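You operate a simulated robot arm through the tools that you are given. There is no shell and no other tool.

Carry out the task below with a simulated robot arm. There is one attempt and no reset: what you move stays moved.

TASK
Seal the open pack again and put it in the good tray.
Fine: lift it with the rocker and rock the pin down again.
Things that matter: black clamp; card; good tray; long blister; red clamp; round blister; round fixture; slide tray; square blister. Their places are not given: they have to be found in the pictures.

It is judged by the outcome, as a careful person would: the job done as asked, and still so three seconds after it is handed in. It fails if anything else is knocked over, pushed out of place, dropped, spilled or broken. Lids that push on must go on centred and level and be pressed home; caps that screw on are set level and turned clockwise until they are tight.

THE ROBOT
A 6-joint arm with a two-finger parallel gripper, fixed in place. Base frame: the origin is at the foot of the arm, x ahead of it, y to its left, z up; the work surface is at about z = 0.741. Lengths are in m, angles in rad, forces in N, time in s.
With the tool pointing down near the work surface it reaches from about 0.26 to 0.68 m from the base axis. Its first joint turns from -1.152 to 1.152 rad. Payload 2.9 kg.
The tool frame sits at the grasp point between the pads (the TCP): z along the fingers, y along the line on which they close. The tips reach 0.03 m beyond it. Largest opening 0.11 m; finger width 0.02, thickness 0.01; the body of the gripper, 0.048 by 0.112 m, starts 0.055 m behind the TCP.
Orientation is that of the tool frame in the base frame, as a unit quaternion [w, x, y, z]. With the fingers straight down and closing along the base's y, the tool's x points along the base's -x, its y along +y and its z along -z.

THE INTERFACE
- The arm moves only by the tool step_arm. Its argument "increments" is a list of rows, each a list of 3 entries, a list of its own where there are three numbers: the shift along the tool's x, y, z in units of 150 mm (1.0 is 150 mm), then the turn, a rotation vector about the tool's x, y, z in units of 120 degrees (1.0 is 120 degrees), then the closure, from 0 (fully open) to 1 (shut). In form: [[[dx, dy, dz], [rx, ry, rz], gripper], ...]. A call has 1 to 20 rows; each row is the pose to reach, as a shift and turn from the pose commanded when the call began, along the tool's axes at that moment. A call with a number of a shift or a turn outside -1 to 1 is refused whole. Rows are played at 5 a second. More than 0.05 m and 0.15 rad between two rows, or a gripper value outside its range, and nothing of the call is played. A pose out of reach is approached as far as the arm can. The call stops where the force on the tool passes 50 N (or 10 N more than at its start, if that is more) or the arm is blocked; 0.2 s more then pass. Each finger travels about 0.108 m/s and halts on what it meets, pressing with about 40 N; the grip force reading is that of the motor and also rises with nothing between the fingers. The clock runs only during rows and for 0.2 s after the last one: add rows that repeat a pose to give the fingers time. The reply holds the time, the measured pose of the TCP, the force on the tool along the base axes, the opening and the grip force, in the units named above and with some noise, with the torque about the TCP (base axes, N m) and any sound that the robot's microphone picked up.
- Cameras (640 x 400 px; columns grow to the right, rows downward): "scene" is fixed at [0.0766, 0.4374, 1.3766]; the picture's right is [-0.75, -0.66, 0.00], its down [-0.40, 0.46, -0.79] and it looks along [0.52, -0.59, -0.61] (base axes); focal length 337 px, centre (320, 200). "wrist" rides on the gripper at [0.072, 0.017, -0.103] in the tool frame; the picture's right is [-0.23, 0.97, 0.00], its down [-0.76, -0.18, -0.62] and it looks along [-0.61, -0.14, 0.78] (tool axes); focal length 222 px, centre (320, 200).
- get_image(camera): a new picture of that camera. No time passes.
- measure_at(camera, pixels): for up to 12 pixels [column, row] of the newest picture of that camera ("zoom" is the newest enlarged one), the place [x, y, z] in the base frame of the surface seen there, good to about 0.003 m. No time passes.
- enlarge(camera, box): a new picture of the part [left, top, right, bottom] of that camera's present view, enlarged. No time passes.
- sign_off(): hands the job in; it is judged then, once.

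Unless the task says otherwise, let go and move clear before handing in.

The tools are called after "Call:" as name(argument=value, ...) on one line, values as JSON. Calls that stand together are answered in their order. step_arm: Moves the arm, as the interface text tells. Its arguments: {"type":"object","properties":{"increments":{"type":"array","items":{"type":"array"}}},"required":["increments"]} The other tools are called the same way: get_image (camera) takes a picture; measure_at (camera, pixels) gives the place of the surface under pixels of a picture; enlarge (camera, box) takes an enlarged picture of a part of a camera's view; sign_off () hands the job in.

At the start:

```text
t: 0.0
tool_pos: [0.3242, -0.1959, 1.1168]
tool_rot: [0.0, 0.001, 1.0, 0.0]
force: [0.5, 0.4, -0.8]
ft_torque: [0.01, 0.01, -0.01]
grip_width: 0.1101
gripper_force: 0.0
```

scene: 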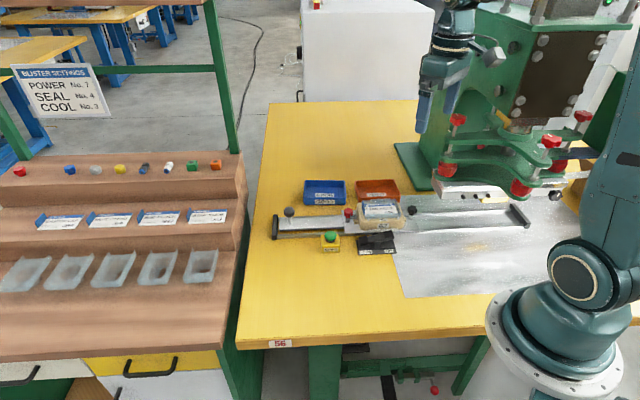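
wrist: 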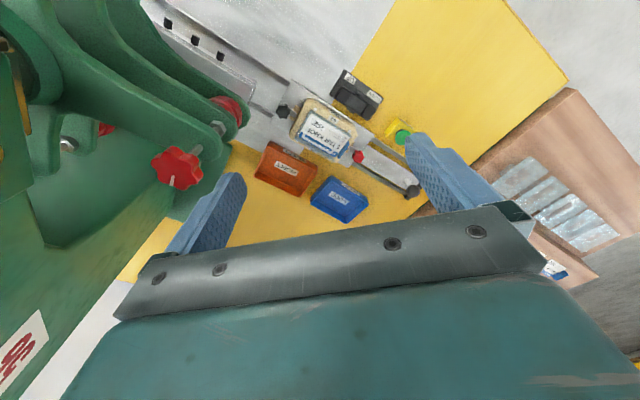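

The scene shows a fixture with a pack around pixel (380,210), blue and orange trays behind at (325,192) and (377,188), a green button at (330,240) and a black item at (376,242). I'll enlarge both views to see details.

Call:
enlarge(camera="scene", box=[260, 165, 420, 265])

Call:
enlarge(camera="wrist", box=[220, 50, 460, 230])

Call:
enlarge(camera="scene", box=[0, 140, 260, 302])

Call:
enlarge(camera="scene", box=[380, 60, 640, 240])

```text
4.00 times, centred on (340, 215) of scene
```

zoom: 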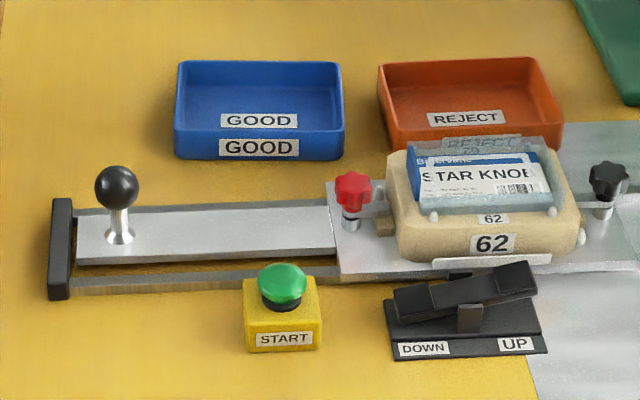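

```text
2.22 times, centred on (340, 140) of wrist
```

zoom: 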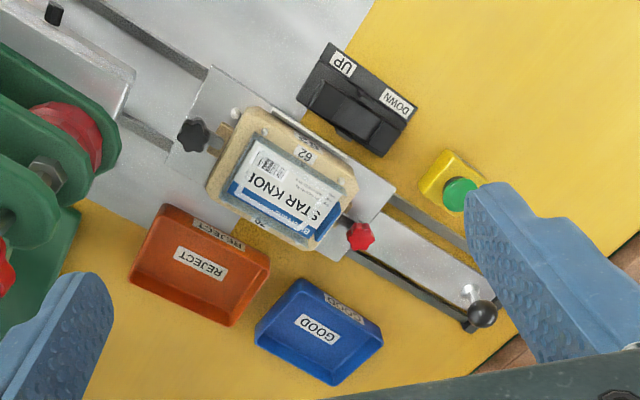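

```text
2.46 times, centred on (130, 221) of scene
```

zoom: 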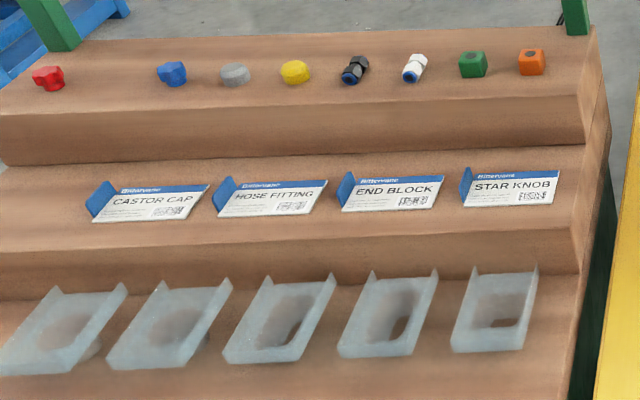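

```text
2.22 times, centred on (510, 150) of scene
```

zoom: 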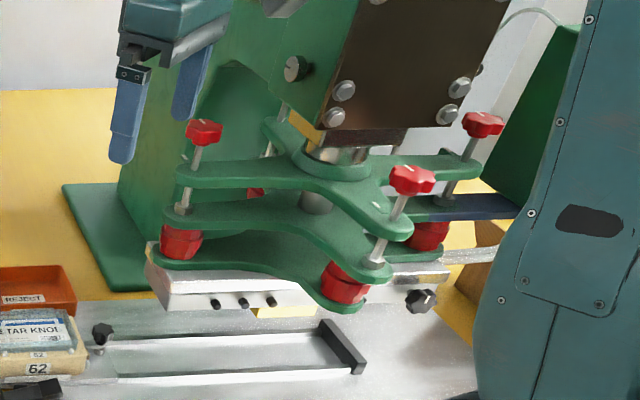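

The zooms show a slide tray with fixture 62 holding the STAR KNOB pack, a red and a black clamp knob, a handle knob at far left, a START button and a DOWN/UP rocker. I'll measure the places of these.

Call:
enlarge(camera="scene", box=[340, 180, 430, 236])

Call:
measure_at(camera="scene", pixels=[[289, 211], [348, 212], [411, 210], [331, 236], [366, 240], [389, 234], [325, 190], [377, 187], [380, 210], [275, 228], [515, 215], [320, 225]])

Call:
measure_at(camera="wrist", pixels=[[413, 191], [358, 157], [283, 110], [402, 136], [340, 200], [285, 170], [320, 130], [340, 90], [370, 103], [420, 192], [300, 120], [350, 140]])

```text
7.11 times, centred on (385, 208) of scene
```

zoom: 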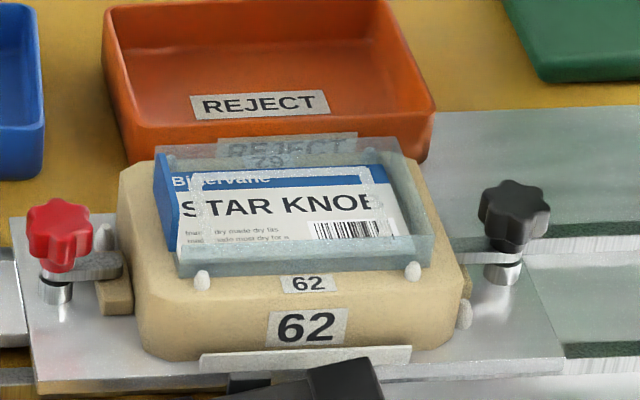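

```text
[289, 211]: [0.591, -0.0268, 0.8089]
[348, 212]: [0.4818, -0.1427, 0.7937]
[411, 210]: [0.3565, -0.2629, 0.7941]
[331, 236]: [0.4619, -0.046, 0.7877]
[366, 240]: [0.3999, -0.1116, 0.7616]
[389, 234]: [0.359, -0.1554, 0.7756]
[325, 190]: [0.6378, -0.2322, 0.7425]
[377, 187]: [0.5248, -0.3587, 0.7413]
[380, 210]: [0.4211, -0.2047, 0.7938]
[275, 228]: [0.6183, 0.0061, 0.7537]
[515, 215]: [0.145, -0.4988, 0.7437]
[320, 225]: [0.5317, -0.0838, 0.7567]
```

```text
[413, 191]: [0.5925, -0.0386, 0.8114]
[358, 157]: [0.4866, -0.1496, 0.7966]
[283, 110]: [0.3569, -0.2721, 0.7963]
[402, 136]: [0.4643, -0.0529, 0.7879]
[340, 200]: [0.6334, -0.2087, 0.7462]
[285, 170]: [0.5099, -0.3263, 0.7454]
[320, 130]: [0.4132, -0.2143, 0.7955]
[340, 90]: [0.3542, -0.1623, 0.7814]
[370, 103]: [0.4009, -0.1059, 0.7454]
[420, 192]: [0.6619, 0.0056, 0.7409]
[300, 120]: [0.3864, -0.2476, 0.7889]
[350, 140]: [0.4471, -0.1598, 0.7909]
```

The clamps' arms appear to lie on the fixture tabs, and the pack sits on fixture 62. I'll zoom in on the press and its controls before moving anything.

Call:
enlarge(camera="scene", box=[480, 0, 640, 100])

Call:
enlarge(camera="scene", box=[400, 120, 640, 270])

Call:
enlarge(camera="wrist", box=[0, 0, 320, 200])

Call:
measure_at(camera="scene", pixels=[[450, 185], [520, 188], [545, 180], [470, 195], [500, 200], [560, 195], [420, 170], [500, 105], [460, 115], [583, 115], [548, 140], [435, 215]])

```text
4.00 times, centred on (560, 50) of scene
```

zoom: 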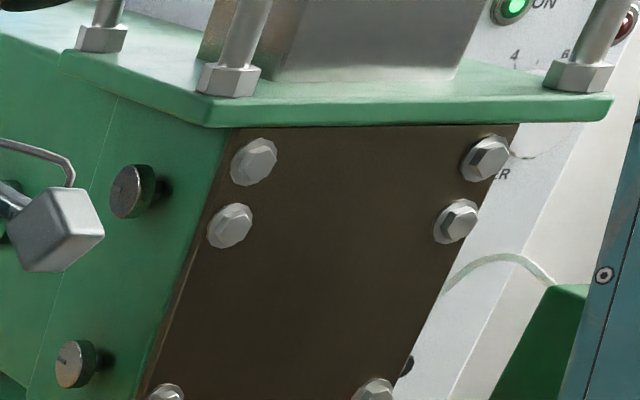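

```text
2.67 times, centred on (520, 195) of scene
```

zoom: 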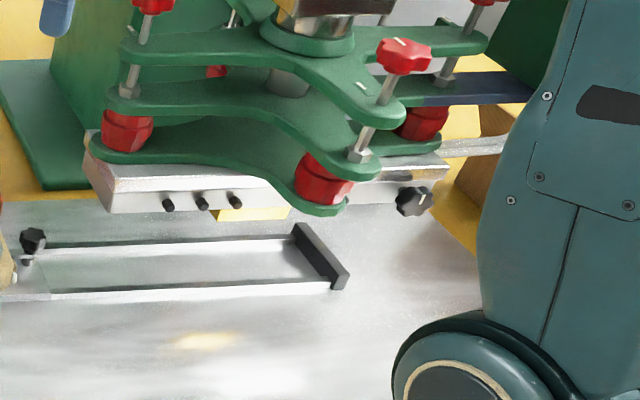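

```text
2.00 times, centred on (160, 100) of wrist
```

zoom: 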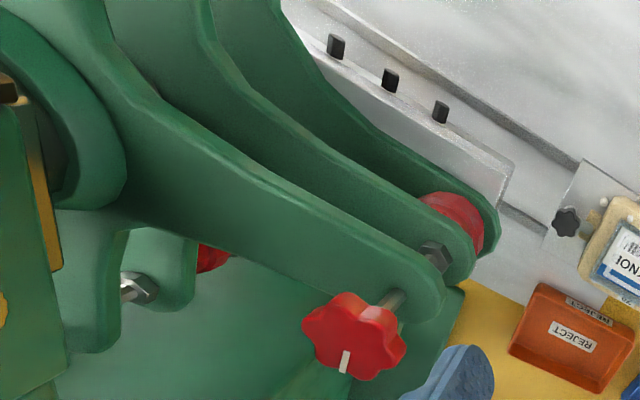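

```text
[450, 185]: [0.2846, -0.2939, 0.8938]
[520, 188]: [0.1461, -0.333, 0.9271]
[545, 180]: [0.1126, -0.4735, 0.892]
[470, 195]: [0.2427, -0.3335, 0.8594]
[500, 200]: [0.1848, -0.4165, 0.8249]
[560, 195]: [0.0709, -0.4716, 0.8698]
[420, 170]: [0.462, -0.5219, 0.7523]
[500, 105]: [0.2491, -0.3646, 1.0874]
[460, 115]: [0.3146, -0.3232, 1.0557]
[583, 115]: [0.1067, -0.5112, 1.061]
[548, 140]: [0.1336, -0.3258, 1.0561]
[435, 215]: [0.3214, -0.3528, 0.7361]
```

The press head sits over roughly (0.18, -0.40) with its underside near z 0.85, and its dials are behind it. I'll zoom in hard on the pack with both cameras to see how the card and blister lie.

Call:
enlarge(camera="wrist", box=[276, 80, 372, 170])

Call:
enlarge(camera="wrist", box=[320, 60, 440, 210])

Call:
enlarge(camera="scene", box=[355, 190, 411, 225])

```text
4.44 times, centred on (324, 125) of wrist
```

zoom: 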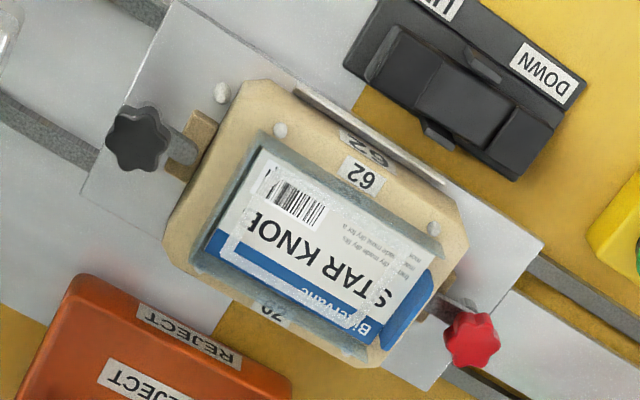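

```text
2.67 times, centred on (380, 135) of wrist
```

zoom: 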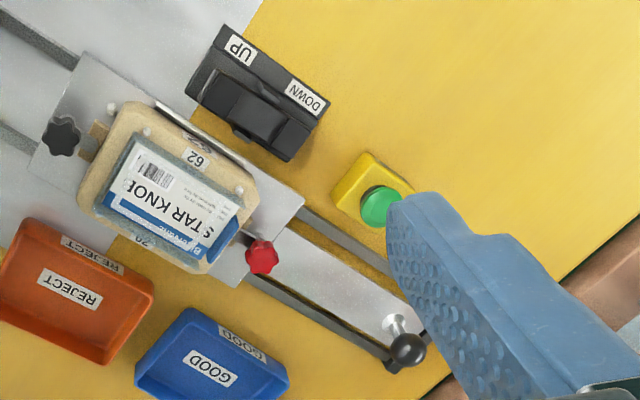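

```text
11.43 times, centred on (383, 208) of scene
```

zoom: 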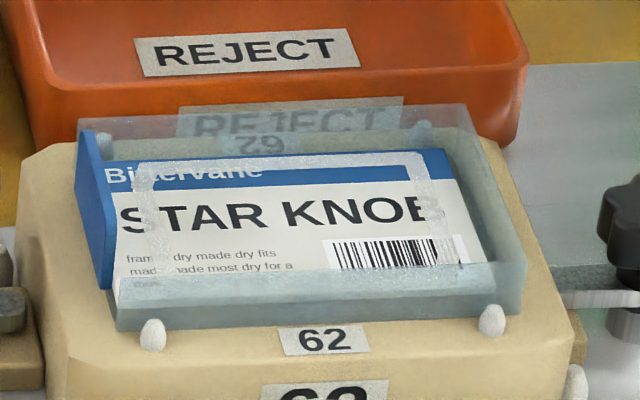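

The pack's card lies flat in the blister with its blue flap at the open left side, and the old seal line shows as a grey frame. I'll check the press's panel at the top right for its settings and measure slide/rail points more accurately.

Call:
enlarge(camera="scene", box=[576, 0, 640, 40])

Call:
enlarge(camera="scene", box=[265, 195, 365, 258])

Call:
measure_at(camera="scene", pixels=[[620, 5], [600, 20], [290, 222], [288, 208], [345, 230], [366, 206], [398, 205], [404, 217], [357, 221], [418, 228], [398, 193], [272, 235]])

```text
10.00 times, centred on (608, 20) of scene
```

zoom: 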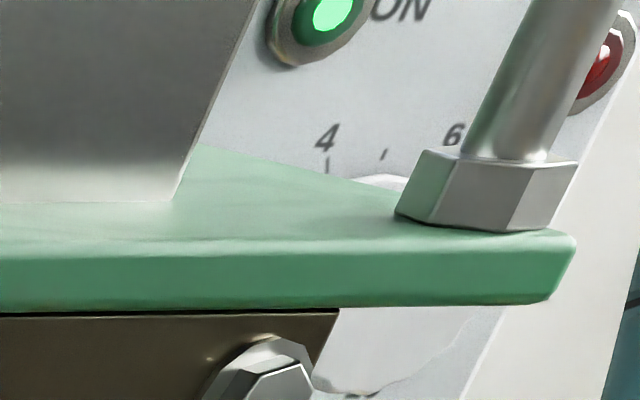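

```text
6.35 times, centred on (315, 226) of scene
```

zoom: 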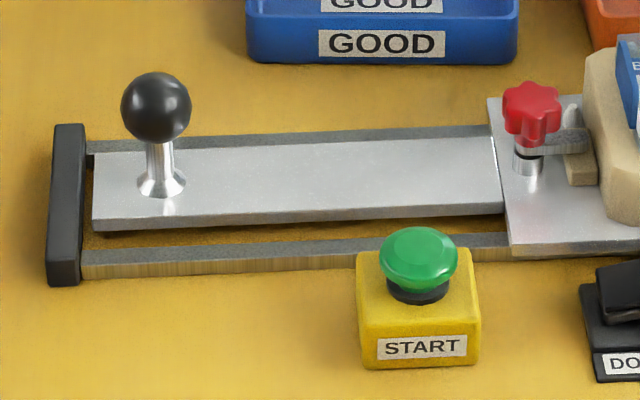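

```text
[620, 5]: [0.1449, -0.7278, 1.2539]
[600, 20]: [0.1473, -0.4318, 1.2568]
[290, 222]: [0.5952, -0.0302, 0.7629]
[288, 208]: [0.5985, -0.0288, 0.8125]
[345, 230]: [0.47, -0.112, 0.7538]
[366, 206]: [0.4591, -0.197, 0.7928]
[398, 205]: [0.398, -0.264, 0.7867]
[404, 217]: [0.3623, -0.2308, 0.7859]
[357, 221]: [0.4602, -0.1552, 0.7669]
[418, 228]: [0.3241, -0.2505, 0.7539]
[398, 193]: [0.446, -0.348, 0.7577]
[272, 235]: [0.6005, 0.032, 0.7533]
```

The green ON lamp is lit at (610,2) and the panel is far behind the press, so the settings are left as they are. I'll measure the rail, fixture, tray and rocker more precisely before moving.

Call:
measure_at(camera="scene", pixels=[[283, 238], [325, 235], [420, 230], [480, 229], [522, 226], [300, 229], [340, 226], [290, 219], [335, 216], [276, 216], [510, 206], [530, 226]])

Call:
measure_at(camera="wrist", pixels=[[337, 181], [369, 198], [313, 205], [345, 221], [340, 198], [329, 205], [372, 158], [395, 178], [383, 151], [412, 195], [398, 136], [402, 132]])

Call:
enlarge(camera="scene", box=[295, 170, 355, 210])

Call:
enlarge(camera="scene", box=[350, 222, 406, 258])

```text
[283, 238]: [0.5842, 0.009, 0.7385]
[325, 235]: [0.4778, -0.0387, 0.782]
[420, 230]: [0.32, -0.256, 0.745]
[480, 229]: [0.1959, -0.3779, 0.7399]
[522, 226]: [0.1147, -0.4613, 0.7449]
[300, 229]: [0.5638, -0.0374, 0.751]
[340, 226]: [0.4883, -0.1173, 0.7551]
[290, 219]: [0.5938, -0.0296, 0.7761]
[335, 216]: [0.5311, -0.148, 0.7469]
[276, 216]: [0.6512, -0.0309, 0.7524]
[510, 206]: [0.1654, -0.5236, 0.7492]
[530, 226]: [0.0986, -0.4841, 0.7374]
```

```text
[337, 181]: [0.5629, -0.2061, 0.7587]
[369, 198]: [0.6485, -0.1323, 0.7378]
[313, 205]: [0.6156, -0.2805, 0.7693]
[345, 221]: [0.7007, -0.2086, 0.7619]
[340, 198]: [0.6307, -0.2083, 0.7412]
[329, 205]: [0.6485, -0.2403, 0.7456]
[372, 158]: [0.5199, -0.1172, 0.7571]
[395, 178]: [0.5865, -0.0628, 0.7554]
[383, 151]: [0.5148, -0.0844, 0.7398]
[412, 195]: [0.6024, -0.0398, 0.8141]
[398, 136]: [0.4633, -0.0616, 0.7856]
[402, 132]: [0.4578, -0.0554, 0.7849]
```

```text
10.00 times, centred on (325, 190) of scene
```

zoom: 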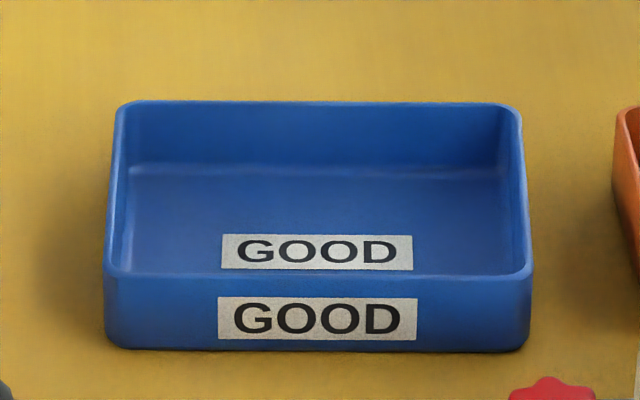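

```text
11.11 times, centred on (378, 240) of scene
```

zoom: 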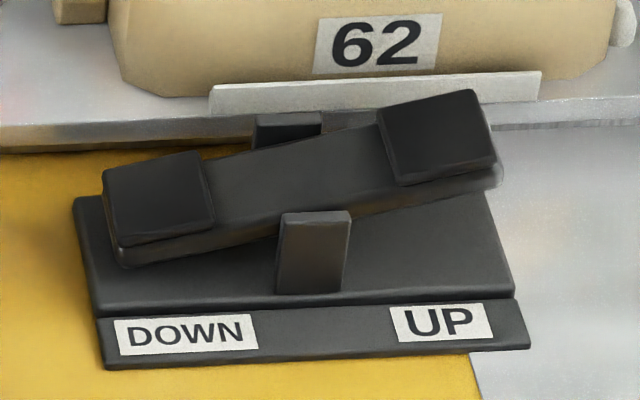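

I need the rail direction more precisely; I'll enlarge both ends of the rail and measure on corners.

Call:
enlarge(camera="scene", box=[265, 200, 365, 262])

Call:
measure_at(camera="zoom", pixels=[[68, 130], [62, 280], [95, 268], [350, 245], [95, 220], [500, 205], [95, 155], [490, 137], [500, 242], [505, 255], [160, 185], [155, 105]])

Call:
enlarge(camera="scene", box=[400, 190, 540, 277])

Call:
measure_at(camera="zoom", pixels=[[510, 70], [585, 150], [140, 95], [480, 80], [160, 178], [560, 165], [90, 187], [20, 105]])

```text
6.40 times, centred on (315, 231) of scene
```

zoom: 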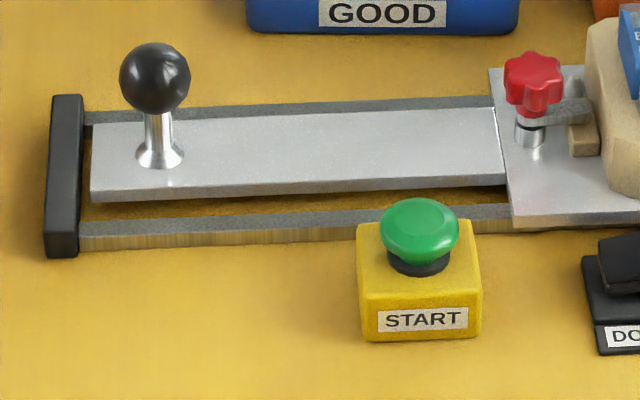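

```text
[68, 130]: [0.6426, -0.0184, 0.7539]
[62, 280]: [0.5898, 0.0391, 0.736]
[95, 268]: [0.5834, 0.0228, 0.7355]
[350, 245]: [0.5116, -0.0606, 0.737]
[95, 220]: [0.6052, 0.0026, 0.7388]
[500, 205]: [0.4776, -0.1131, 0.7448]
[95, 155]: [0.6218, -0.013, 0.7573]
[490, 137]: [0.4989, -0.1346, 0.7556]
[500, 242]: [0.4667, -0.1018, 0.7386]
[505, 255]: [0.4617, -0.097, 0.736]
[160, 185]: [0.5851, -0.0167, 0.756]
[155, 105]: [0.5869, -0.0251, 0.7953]
```

```text
4.57 times, centred on (470, 234) of scene
```

zoom: 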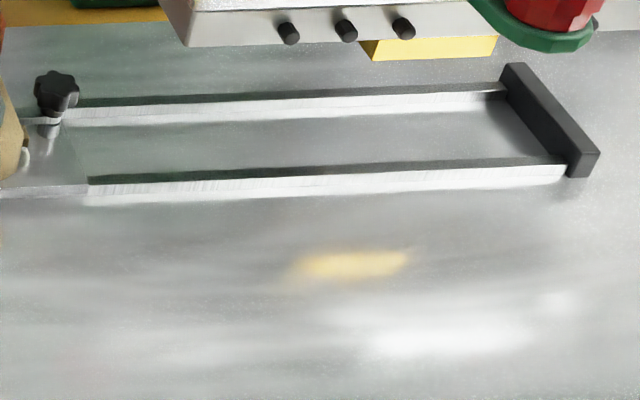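

```text
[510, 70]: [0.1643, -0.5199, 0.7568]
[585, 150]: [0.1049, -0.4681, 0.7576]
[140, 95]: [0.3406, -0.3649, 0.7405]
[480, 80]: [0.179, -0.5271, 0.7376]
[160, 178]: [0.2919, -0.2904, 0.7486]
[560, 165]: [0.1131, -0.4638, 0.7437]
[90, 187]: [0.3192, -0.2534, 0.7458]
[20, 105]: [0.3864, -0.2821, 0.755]
```

The rail runs at about 45° in the base frame (from (0.626, 0.0) to (0.135, -0.497)), the handle ball centre is near (0.600, -0.035, 0.80). I'll move toward it, turning the tool so the fingers close along the rail, and half-closing the fingers.

Call:
step_arm(increments=[[[-0.1134, 0.0716, 0.0725], [0, 0, 0.0466], 0.2], [[-0.2268, 0.1433, 0.145], [0, 0, 0.0931], 0.45], [[-0.3401, 0.2149, 0.2175], [0, 0, 0.1397], 0.45], [[-0.4535, 0.2865, 0.29], [0, 0, 0.1863], 0.45], [[-0.5669, 0.3581, 0.3625], [0, 0, 0.2328], 0.45], [[-0.6803, 0.4298, 0.435], [0, 0, 0.2794], 0.45], [[-0.7936, 0.5014, 0.5075], [0, 0, 0.3259], 0.45], [[-0.907, 0.573, 0.58], [0, 0, 0.3725], 0.45], [[-0.907, 0.573, 0.58], [0, 0, 0.3725], 0.45]])

Call:
get_image(camera="wrist")

Call:
get_image(camera="scene")

```text
t: 2.0
tool_pos: [0.4605, -0.1097, 1.0307]
tool_rot: [0.001, 0.381, 0.924, 0.0]
force: [0.5, 0.2, -1.1]
ft_torque: [-0.02, 0.03, 0.02]
grip_width: 0.0605
gripper_force: 0.0
```

```text
taken
```

wrist: 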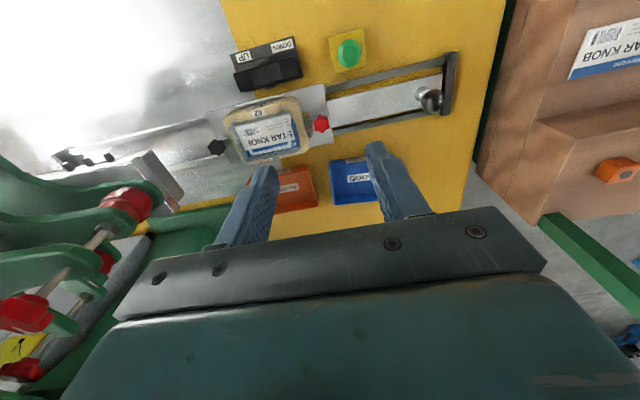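

```text
taken
```

scene: 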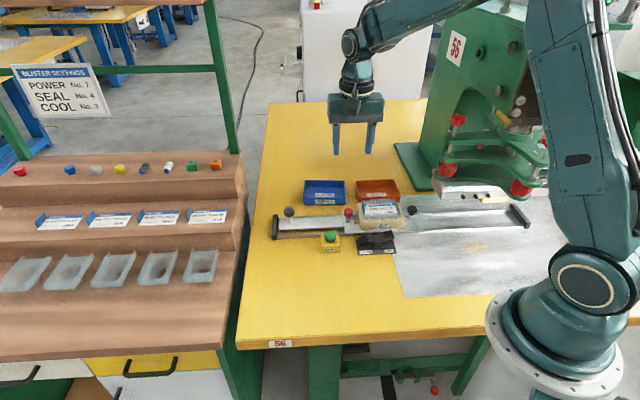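

The arm is clear and the handle is at about (430,98) in the wrist view. I'll measure the handle, clamp and rail points from here.

Call:
enlarge(camera="wrist", box=[310, 30, 490, 150])

Call:
measure_at(camera="wrist", pixels=[[431, 99], [348, 52], [320, 123], [217, 146], [262, 130], [247, 62], [286, 55], [455, 55], [446, 113], [350, 180], [333, 162], [370, 158]])

Call:
enlarge(camera="wrist", box=[190, 30, 350, 170])

```text
3.33 times, centred on (400, 90) of wrist
```

zoom: 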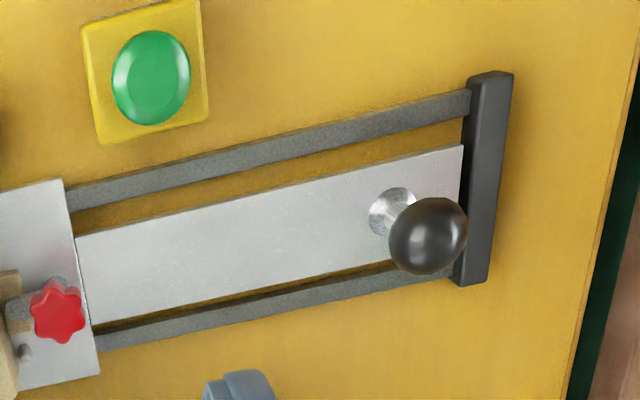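

```text
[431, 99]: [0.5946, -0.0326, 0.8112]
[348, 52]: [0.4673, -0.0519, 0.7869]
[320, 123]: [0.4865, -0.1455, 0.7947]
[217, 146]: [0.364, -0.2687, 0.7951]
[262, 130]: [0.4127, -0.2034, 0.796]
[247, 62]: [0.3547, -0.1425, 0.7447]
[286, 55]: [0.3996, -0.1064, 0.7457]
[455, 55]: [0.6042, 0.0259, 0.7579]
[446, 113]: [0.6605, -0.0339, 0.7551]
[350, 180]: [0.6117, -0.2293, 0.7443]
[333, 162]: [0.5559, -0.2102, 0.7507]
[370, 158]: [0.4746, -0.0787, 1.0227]
```

```text
2.86 times, centred on (270, 100) of wrist
```

zoom: 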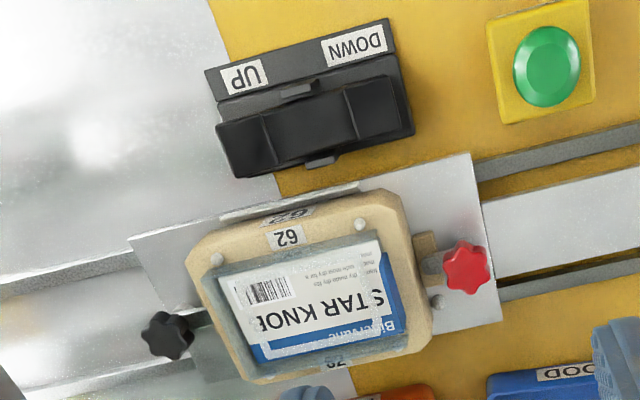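

The ball centre works out at about (0.601, -0.034, 0.799) and the tool's closing axis now lies at 45.2°, matching the rail. I'll go to just above the handle.

Call:
step_arm(increments=[[[-0.044, 0.1414, 0.1286], [0, 0, 0], 0.45], [[-0.088, 0.2829, 0.2571], [0, 0, 0], 0.45], [[-0.132, 0.4243, 0.3857], [0, 0, 0], 0.45], [[-0.177, 0.5657, 0.5143], [0, 0, 0], 0.45], [[-0.221, 0.7071, 0.6429], [0, 0, 0], 0.45], [[-0.265, 0.8486, 0.7714], [0, 0, 0], 0.45], [[-0.309, 0.99, 0.9], [0, 0, 0], 0.45], [[-0.309, 0.99, 0.9], [0, 0, 0], 0.45]])

Call:
get_image(camera="wrist")

Call:
get_image(camera="scene")

```text
t: 3.8
tool_pos: [0.5953, -0.0345, 0.8942]
tool_rot: [0.0, 0.38, 0.925, 0.0]
force: [-0.8, 0.0, -0.3]
ft_torque: [0.0, 0.0, 0.02]
grip_width: 0.0603
gripper_force: 0.2
```

```text
taken
```

wrist: 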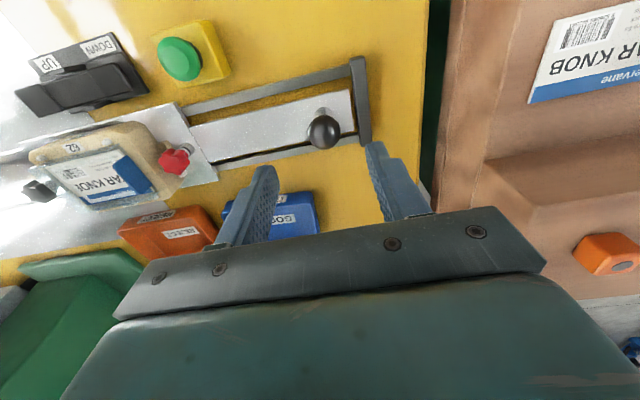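

```text
taken
```

scene: 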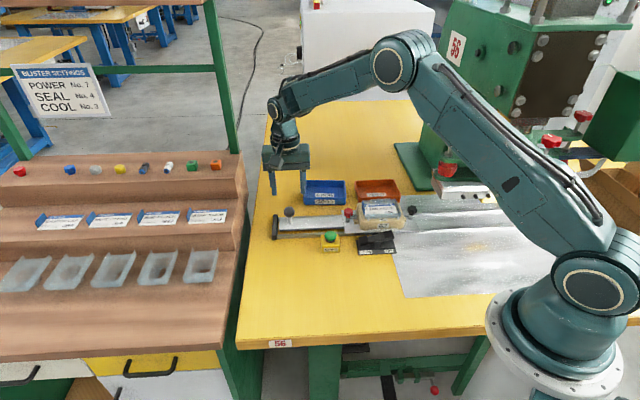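

The handle ball appears at (323,131), with the fingers either side of it in depth. I'll measure it once more here.

Call:
measure_at(camera="wrist", pixels=[[323, 131], [318, 118], [362, 132], [356, 60], [323, 146], [311, 131], [337, 131]])

Call:
enlarge(camera="wrist", box=[270, 80, 390, 160])

```text
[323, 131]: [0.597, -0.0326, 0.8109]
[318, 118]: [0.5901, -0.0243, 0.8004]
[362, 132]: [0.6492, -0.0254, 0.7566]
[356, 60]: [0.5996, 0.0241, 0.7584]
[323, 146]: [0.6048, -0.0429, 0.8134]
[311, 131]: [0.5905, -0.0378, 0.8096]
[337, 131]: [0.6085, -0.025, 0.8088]
```

```text
5.00 times, centred on (330, 120) of wrist
```

zoom: 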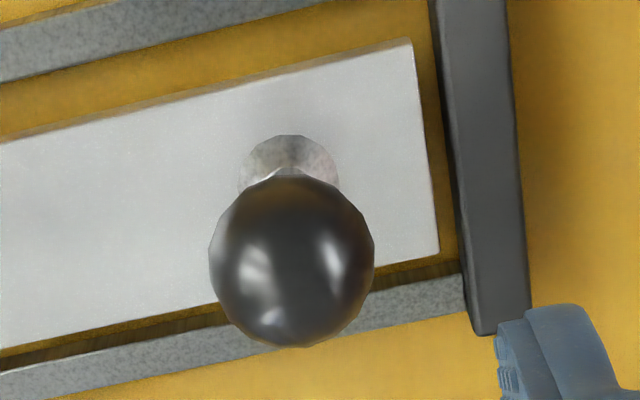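

The ball centre is refined to about (0.600, -0.037, 0.797), radius ≈ 0.016. I'll lower the open fingers round it with the tips staying above the slide plate (z 0.77 vs 0.757).

Call:
step_arm(increments=[[[-0.035, 0.012, 0.1], [0, 0, 0], 0.45], [[-0.035, 0.012, 0.23], [0, 0, 0], 0.45], [[-0.035, 0.012, 0.36], [0, 0, 0], 0.45], [[-0.035, 0.012, 0.49], [0, 0, 0], 0.45], [[-0.035, 0.012, 0.61], [0, 0, 0], 0.45], [[-0.035, 0.012, 0.61], [0, 0, 0], 0.45]])

Call:
get_image(camera="wrist")

Call:
enlarge(camera="scene", box=[255, 150, 415, 250])

```text
t: 5.2
tool_pos: [0.6029, -0.0383, 0.8018]
tool_rot: [0.0, 0.38, 0.925, 0.0]
force: [0.1, -0.2, -0.6]
ft_torque: [-0.02, -0.03, 0.01]
grip_width: 0.0607
gripper_force: 0.0
```

```text
taken
```

wrist: 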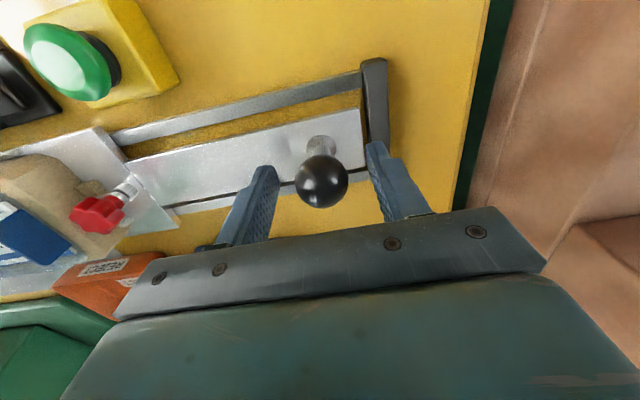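

```text
4.00 times, centred on (335, 200) of scene
```

zoom: 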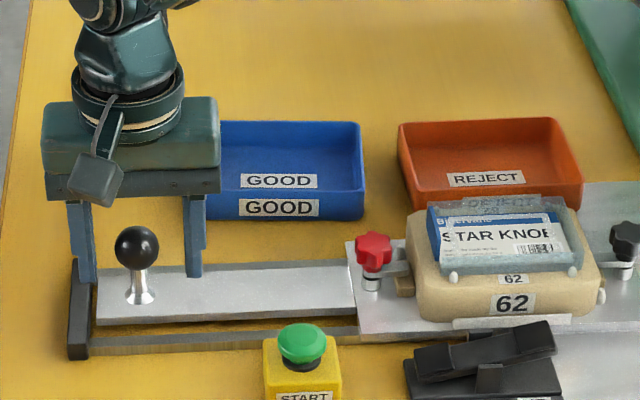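

The fingers straddle the ball (ball at (321,180), TCP would be at about (320,189)). I'll close to a loose cage and push the slide a first 45 mm along the rail toward the press.

Call:
step_arm(increments=[[[0.015, 0, 0.01], [0, 0, 0], 0.6], [[0.015, 0, 0.01], [0, 0, 0], 0.66], [[0.015, 0, 0.01], [0, 0, 0], 0.66], [[0.015, -0.05, 0.01], [0, 0, 0], 0.66], [[0.015, -0.1, 0.01], [0, 0, 0], 0.66], [[0.015, -0.15, 0.01], [0, 0, 0], 0.66], [[0.015, -0.2, 0.01], [0, 0, 0], 0.66], [[0.015, -0.25, 0.01], [0, 0, 0], 0.66], [[0.015, -0.3, 0.01], [0, 0, 0], 0.66]])

Call:
get_image(camera="wrist")

Call:
enlarge(camera="scene", box=[255, 150, 415, 250])

```text
t: 7.2
tool_pos: [0.5671, -0.0695, 0.8017]
tool_rot: [-0.001, 0.381, 0.925, 0.0]
force: [0.6, 1.4, 0.3]
ft_torque: [0.01, -0.02, 0.0]
grip_width: 0.0378
gripper_force: 0.7
```

```text
taken
```

wrist: 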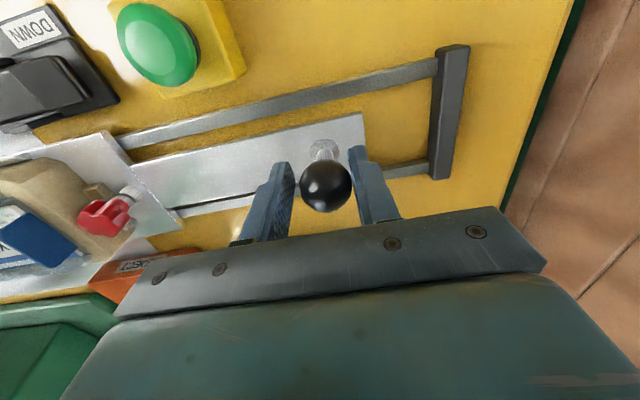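

```text
4.00 times, centred on (335, 200) of scene
```

zoom: 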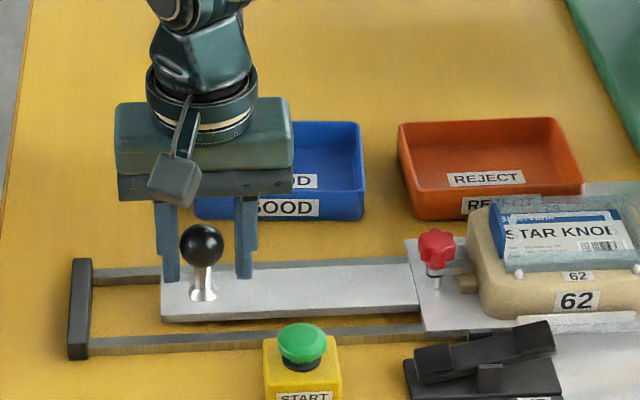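

The slide moves freely with about 1.5 N and the ball rides against the rear finger. I'll push a further 150 mm smoothly.

Call:
step_arm(increments=[[[0, -0.06, 0], [0, 0, 0], 0.66], [[0, -0.14, 0], [0, 0, 0], 0.66], [[0, -0.23, 0], [0, 0, 0], 0.66], [[0, -0.32, 0], [0, 0, 0], 0.66], [[0, -0.41, 0], [0, 0, 0], 0.66], [[0, -0.5, 0], [0, 0, 0], 0.66], [[0, -0.59, 0], [0, 0, 0], 0.66], [[0, -0.68, 0], [0, 0, 0], 0.66], [[0, -0.77, 0], [0, 0, 0], 0.66], [[0, -0.85, 0], [0, 0, 0], 0.66], [[0, -0.92, 0], [0, 0, 0], 0.66], [[0, -0.97, 0], [0, 0, 0], 0.66], [[0, -1.0, 0], [0, 0, 0], 0.66]])

Call:
get_image(camera="wrist")

Call:
get_image(camera="scene")

Call:
enlarge(camera="scene", box=[360, 130, 540, 250])

```text
t: 10.0
tool_pos: [0.4627, -0.1755, 0.8029]
tool_rot: [0.0, 0.38, 0.925, 0.0]
force: [1.9, 0.8, -0.3]
ft_torque: [0.0, 0.01, -0.03]
grip_width: 0.0385
gripper_force: 0.2
```

```text
taken
```

wrist: 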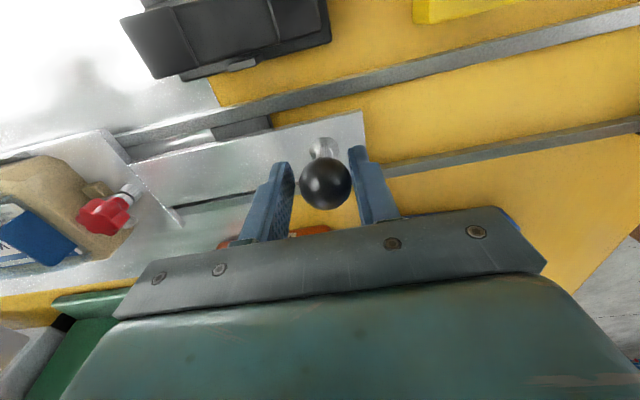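

```text
taken
```

scene: 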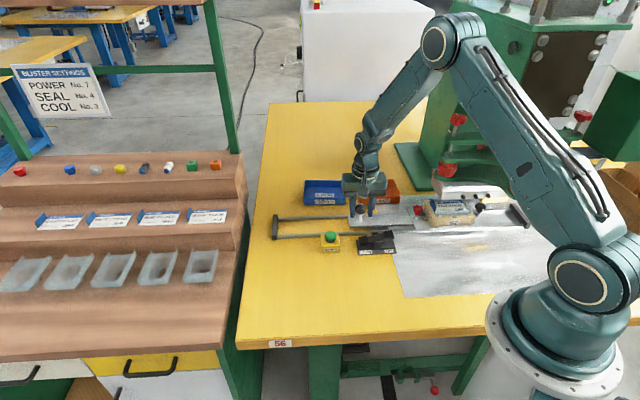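

```text
3.33 times, centred on (450, 190) of scene
```

zoom: 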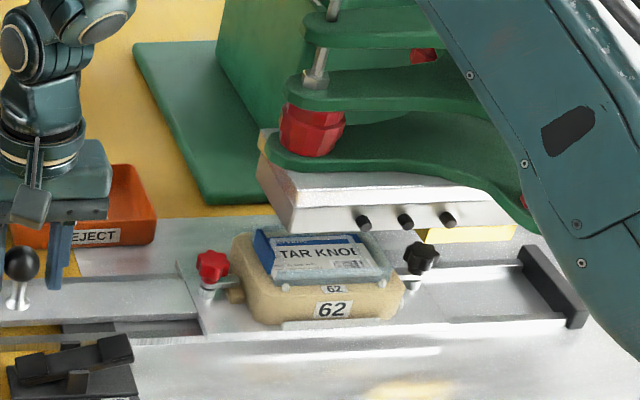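

The slide is about 195 mm in and the fixture is approaching the press head, which overhangs the rail. I'll check clearance between the black clamp/pack tops and the head's lower edge before pushing on.

Call:
enlarge(camera="scene", box=[410, 160, 530, 235])

Call:
measure_at(camera="zoom", pixels=[[245, 145], [270, 135], [125, 130], [255, 110], [330, 122], [420, 133], [120, 118], [160, 195], [90, 170], [160, 140], [500, 175], [540, 190]])

```text
5.33 times, centred on (470, 198) of scene
```

zoom: 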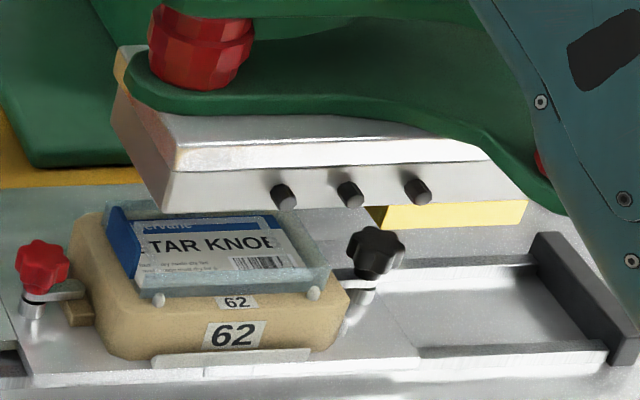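

```text
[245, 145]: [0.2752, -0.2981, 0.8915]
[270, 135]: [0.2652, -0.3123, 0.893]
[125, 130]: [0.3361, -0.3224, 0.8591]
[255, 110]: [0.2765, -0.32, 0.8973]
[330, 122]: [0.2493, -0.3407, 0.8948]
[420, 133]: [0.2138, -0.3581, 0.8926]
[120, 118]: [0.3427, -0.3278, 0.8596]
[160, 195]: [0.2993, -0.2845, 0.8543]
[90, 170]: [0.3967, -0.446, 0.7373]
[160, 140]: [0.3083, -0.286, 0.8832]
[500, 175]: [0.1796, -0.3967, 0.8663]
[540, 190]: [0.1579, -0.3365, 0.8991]
```

The head's lower edge is at z≈0.85, well above the clamp knobs (≈0.81), and there's about 90 mm of rail left before the end cap. I'll push 75 mm more and then creep to the stop.

Call:
step_arm(increments=[[[0, -0.05, 0], [0, 0, 0], 0.66], [[0, -0.11, 0], [0, 0, 0], 0.66], [[0, -0.17, 0], [0, 0, 0], 0.66], [[0, -0.23, 0], [0, 0, 0], 0.66], [[0, -0.29, 0], [0, 0, 0], 0.66], [[0, -0.35, 0], [0, 0, 0], 0.66], [[0, -0.41, 0], [0, 0, 0], 0.66], [[0, -0.46, 0], [0, 0, 0], 0.66], [[0, -0.5, 0], [0, 0, 0], 0.66]])

Call:
get_image(camera="wrist")

Call:
get_image(camera="scene")

Call:
enlarge(camera="scene", box=[360, 130, 540, 250])

```text
t: 12.0
tool_pos: [0.4098, -0.2294, 0.8023]
tool_rot: [0.0, 0.38, 0.925, 0.0]
force: [0.4, 0.5, 0.2]
ft_torque: [0.01, -0.02, 0.01]
grip_width: 0.0379
gripper_force: 0.4
```

```text
taken
```

wrist: 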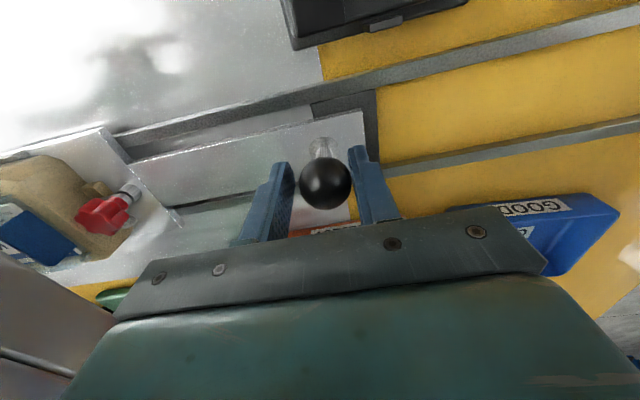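

```text
taken
```

scene: 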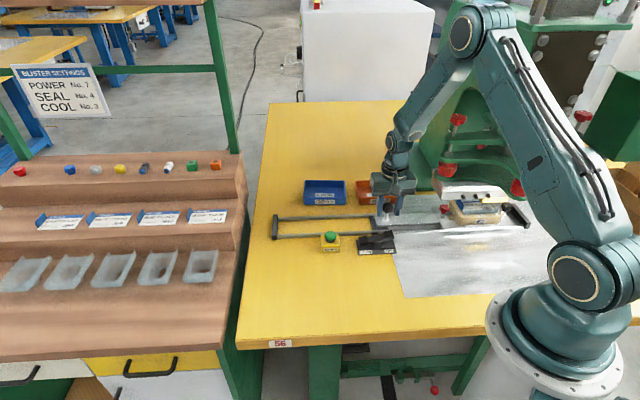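

```text
3.33 times, centred on (450, 190) of scene
```

zoom: 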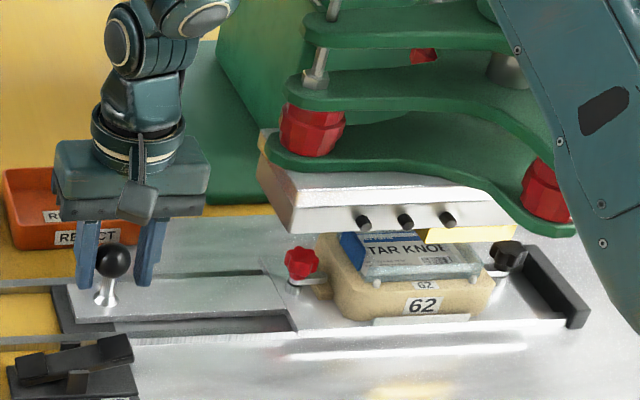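

The slide's front edge is nearly at the end cap (565,325 vs 570,325 in the zoom). I'll creep forward until it stops.

Call:
step_arm(increments=[[[0, -0.015, 0], [0, 0, 0], 0.66], [[0, -0.03, 0], [0, 0, 0], 0.66], [[0, -0.045, 0], [0, 0, 0], 0.66], [[0, -0.06, 0], [0, 0, 0], 0.66], [[0, -0.075, 0], [0, 0, 0], 0.66], [[0, -0.09, 0], [0, 0, 0], 0.66], [[0, -0.105, 0], [0, 0, 0], 0.66]])

Call:
enlarge(camera="scene", box=[360, 130, 540, 250])

Call:
get_image(camera="wrist")

```text
t: 13.6
tool_pos: [0.398, -0.2402, 0.802]
tool_rot: [0.0, 0.38, 0.925, 0.0]
force: [0.3, 1.2, 0.2]
ft_torque: [0.02, 0.02, 0.02]
grip_width: 0.0386
gripper_force: 1.2
```

```text
3.33 times, centred on (450, 190) of scene
```

zoom: 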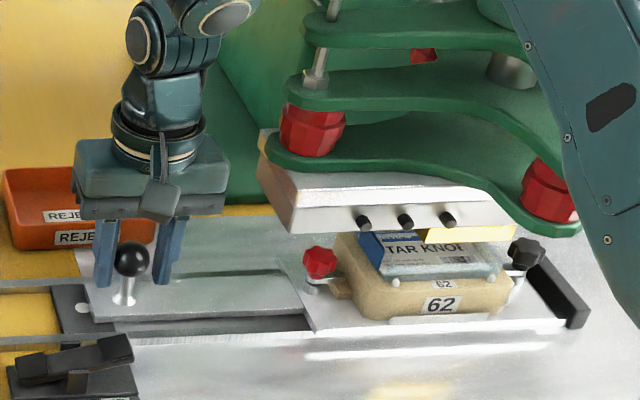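

```text
taken
```

wrist: 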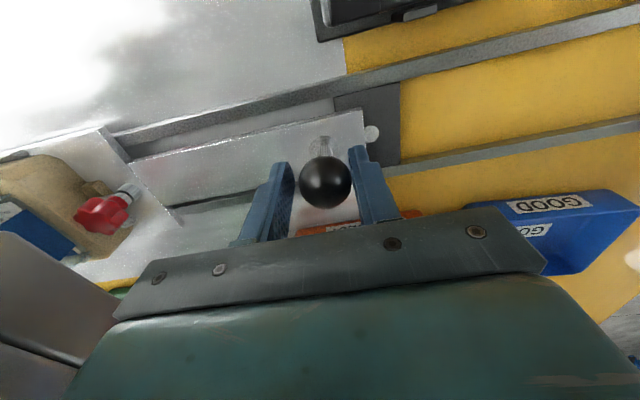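

The slide is still moving freely (about 1 N), and the lift pin is now uncovered at (372,133). I'll keep creeping to the stop.

Call:
step_arm(increments=[[[0, -0.015, 0], [0, 0, 0], 0.66], [[0, -0.03, 0], [0, 0, 0], 0.66], [[0, -0.045, 0], [0, 0, 0], 0.66], [[0, -0.06, 0], [0, 0, 0], 0.66], [[0, -0.075, 0], [0, 0, 0], 0.66], [[0, -0.09, 0], [0, 0, 0], 0.66], [[0, -0.105, 0], [0, 0, 0], 0.66], [[0, -0.12, 0], [0, 0, 0], 0.66]])

Call:
enlarge(camera="scene", box=[360, 130, 540, 250])

Call:
get_image(camera="wrist")

```text
t: 15.4
tool_pos: [0.3868, -0.2526, 0.8025]
tool_rot: [0.002, 0.379, 0.925, 0.0]
force: [4.1, 3.2, 1.8]
ft_torque: [0.06, 0.01, -0.02]
grip_width: 0.0403
gripper_force: 3.1
```

```text
3.33 times, centred on (450, 190) of scene
```

zoom: 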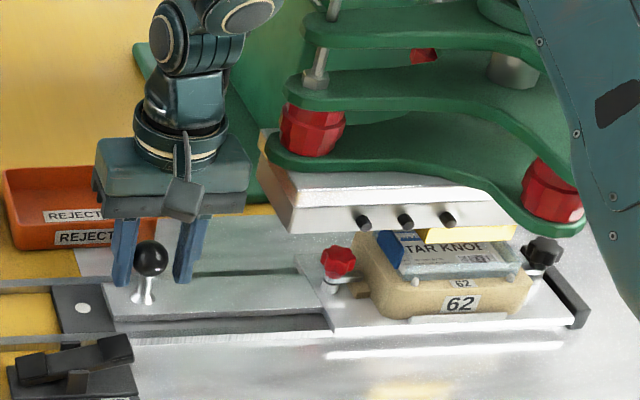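

```text
taken
```

wrist: 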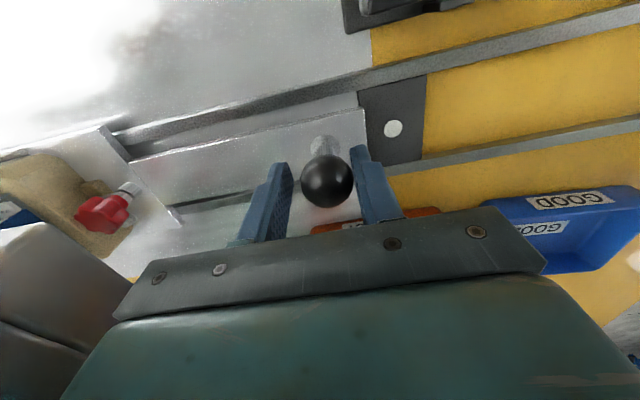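

Resistance has risen to about 5 N and the rear finger is being pushed back, so the stop is near. I'll creep a little more to confirm it is fully in.

Call:
step_arm(increments=[[[0, -0.012, 0], [0, 0, 0], 0.66], [[0, -0.024, 0], [0, 0, 0], 0.66], [[0, -0.036, 0], [0, 0, 0], 0.66], [[0, -0.048, 0], [0, 0, 0], 0.66]])

Call:
enlarge(camera="scene", box=[430, 170, 540, 240])

```text
t: 16.4
tool_pos: [0.3831, -0.2558, 0.8025]
tool_rot: [0.001, 0.377, 0.926, 0.002]
force: [19.0, 16.4, -2.1]
ft_torque: [-0.22, -0.28, -0.12]
grip_width: 0.0497
gripper_force: 12.5
```

```text
5.71 times, centred on (485, 205) of scene
```

zoom: 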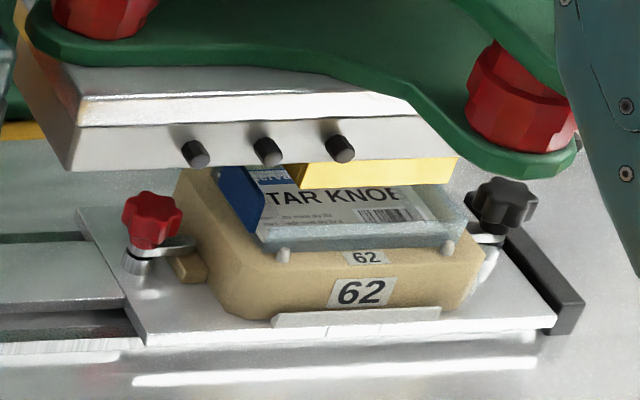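

The slide is against its stop (25 N, no more motion), with the fixture under the yellow sealing die. I'll ease off and check the alignment of die and pack by measuring.

Call:
measure_at(camera="zoom", pixels=[[305, 183], [375, 180], [450, 180], [282, 252], [448, 243], [150, 210], [505, 190], [270, 235], [455, 225], [72, 165], [250, 170], [440, 310]])

Call:
step_arm(increments=[[[0, 0.025, 0], [0, 0, 0], 0.66], [[0, 0.05, 0], [0, 0, 0], 0.64]])

```text
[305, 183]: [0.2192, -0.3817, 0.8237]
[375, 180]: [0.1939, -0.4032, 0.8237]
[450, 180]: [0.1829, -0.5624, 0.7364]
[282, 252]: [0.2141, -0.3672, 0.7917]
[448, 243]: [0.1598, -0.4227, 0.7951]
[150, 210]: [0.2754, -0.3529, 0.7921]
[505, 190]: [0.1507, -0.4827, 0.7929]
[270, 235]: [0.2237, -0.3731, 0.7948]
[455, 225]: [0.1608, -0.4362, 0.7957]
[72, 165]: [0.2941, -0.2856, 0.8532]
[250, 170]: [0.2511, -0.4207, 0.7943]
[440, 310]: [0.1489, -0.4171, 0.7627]
```

```text
t: 17.0
tool_pos: [0.386, -0.2526, 0.8029]
tool_rot: [-0.001, 0.381, 0.925, -0.001]
force: [6.2, 4.3, 2.1]
ft_torque: [0.04, -0.07, -0.07]
grip_width: 0.0439
gripper_force: 4.3
```

Die centre (s≈-0.149 along the rail) and pack centre (s≈-0.150) coincide, so the slide is home. I'll open the fingers, lift off the handle and move away from the press toward START.

Call:
step_arm(increments=[[[0, 0.05, 0], [0, 0, 0], 0.45], [[0, 0.05, 0], [0, 0, 0], 0.42], [[0, 0.05, -0.12], [0, 0, 0], 0.42], [[0, 0.05, -0.26], [0, 0, 0], 0.42], [[0, 0.05, -0.4], [0, 0, 0], 0.42], [[0.05, 0.2, -0.5], [0, 0, 0], 0.5], [[0.15, 0.37, -0.55], [0, 0, 0], 0.8], [[0.25, 0.54, -0.55], [0, 0, 0], 1.0], [[0.35, 0.71, -0.55], [0, 0, 0], 1.0], [[0.45, 0.88, -0.55], [0, 0, 0], 1.0], [[0.5, 0.97, -0.55], [0, 0, 0], 1.0], [[0.5, 0.97, -0.55], [0, 0, 0], 1.0]])

Call:
get_image(camera="wrist")

Call:
get_image(camera="scene")

```text
t: 19.6
tool_pos: [0.4347, -0.0983, 0.8844]
tool_rot: [0.0, 0.38, 0.925, 0.0]
force: [-0.2, 0.2, -0.6]
ft_torque: [-0.03, -0.01, 0.01]
grip_width: 0.0001
gripper_force: 37.4
```

```text
taken
```

wrist: 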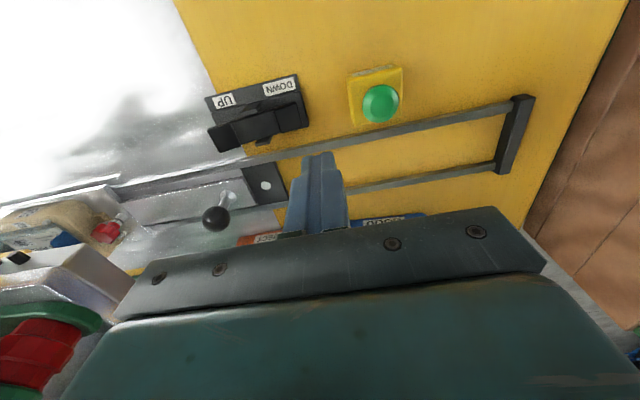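

```text
taken
```

scene: 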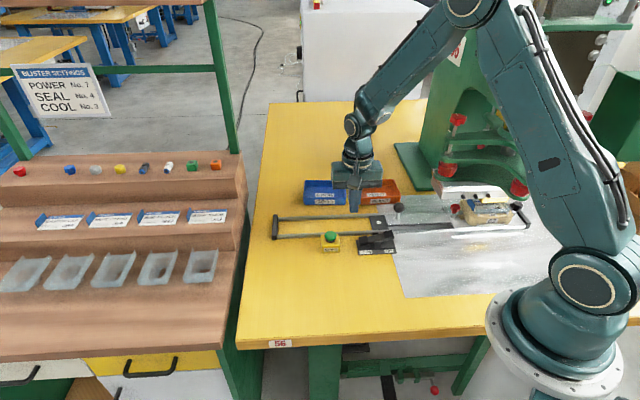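

The slide stayed home and the fingers are closed at (0.435, -0.098, 0.884). I'll measure the START button from this view at (380,103).

Call:
measure_at(camera="wrist", pixels=[[380, 103], [368, 103], [393, 103], [380, 90], [380, 116], [265, 185], [217, 218], [225, 100], [282, 85], [230, 130], [290, 115], [260, 122]])

Call:
enlarge(camera="wrist", box=[190, 50, 430, 200])

```text
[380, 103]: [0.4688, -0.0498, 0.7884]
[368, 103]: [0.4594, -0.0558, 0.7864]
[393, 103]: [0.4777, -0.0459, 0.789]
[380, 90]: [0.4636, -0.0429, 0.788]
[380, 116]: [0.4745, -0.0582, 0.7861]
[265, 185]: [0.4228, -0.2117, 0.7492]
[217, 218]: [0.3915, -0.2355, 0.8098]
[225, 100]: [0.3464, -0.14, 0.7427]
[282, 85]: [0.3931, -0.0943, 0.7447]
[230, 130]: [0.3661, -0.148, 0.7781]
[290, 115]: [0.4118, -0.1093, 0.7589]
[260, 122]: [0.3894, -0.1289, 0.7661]
```

```text
2.67 times, centred on (310, 125) of wrist
```

zoom: 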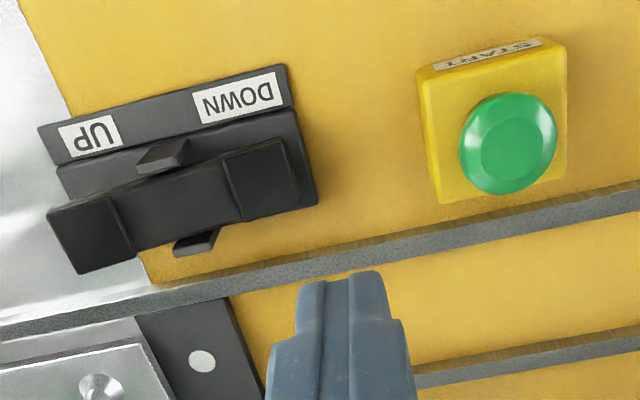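

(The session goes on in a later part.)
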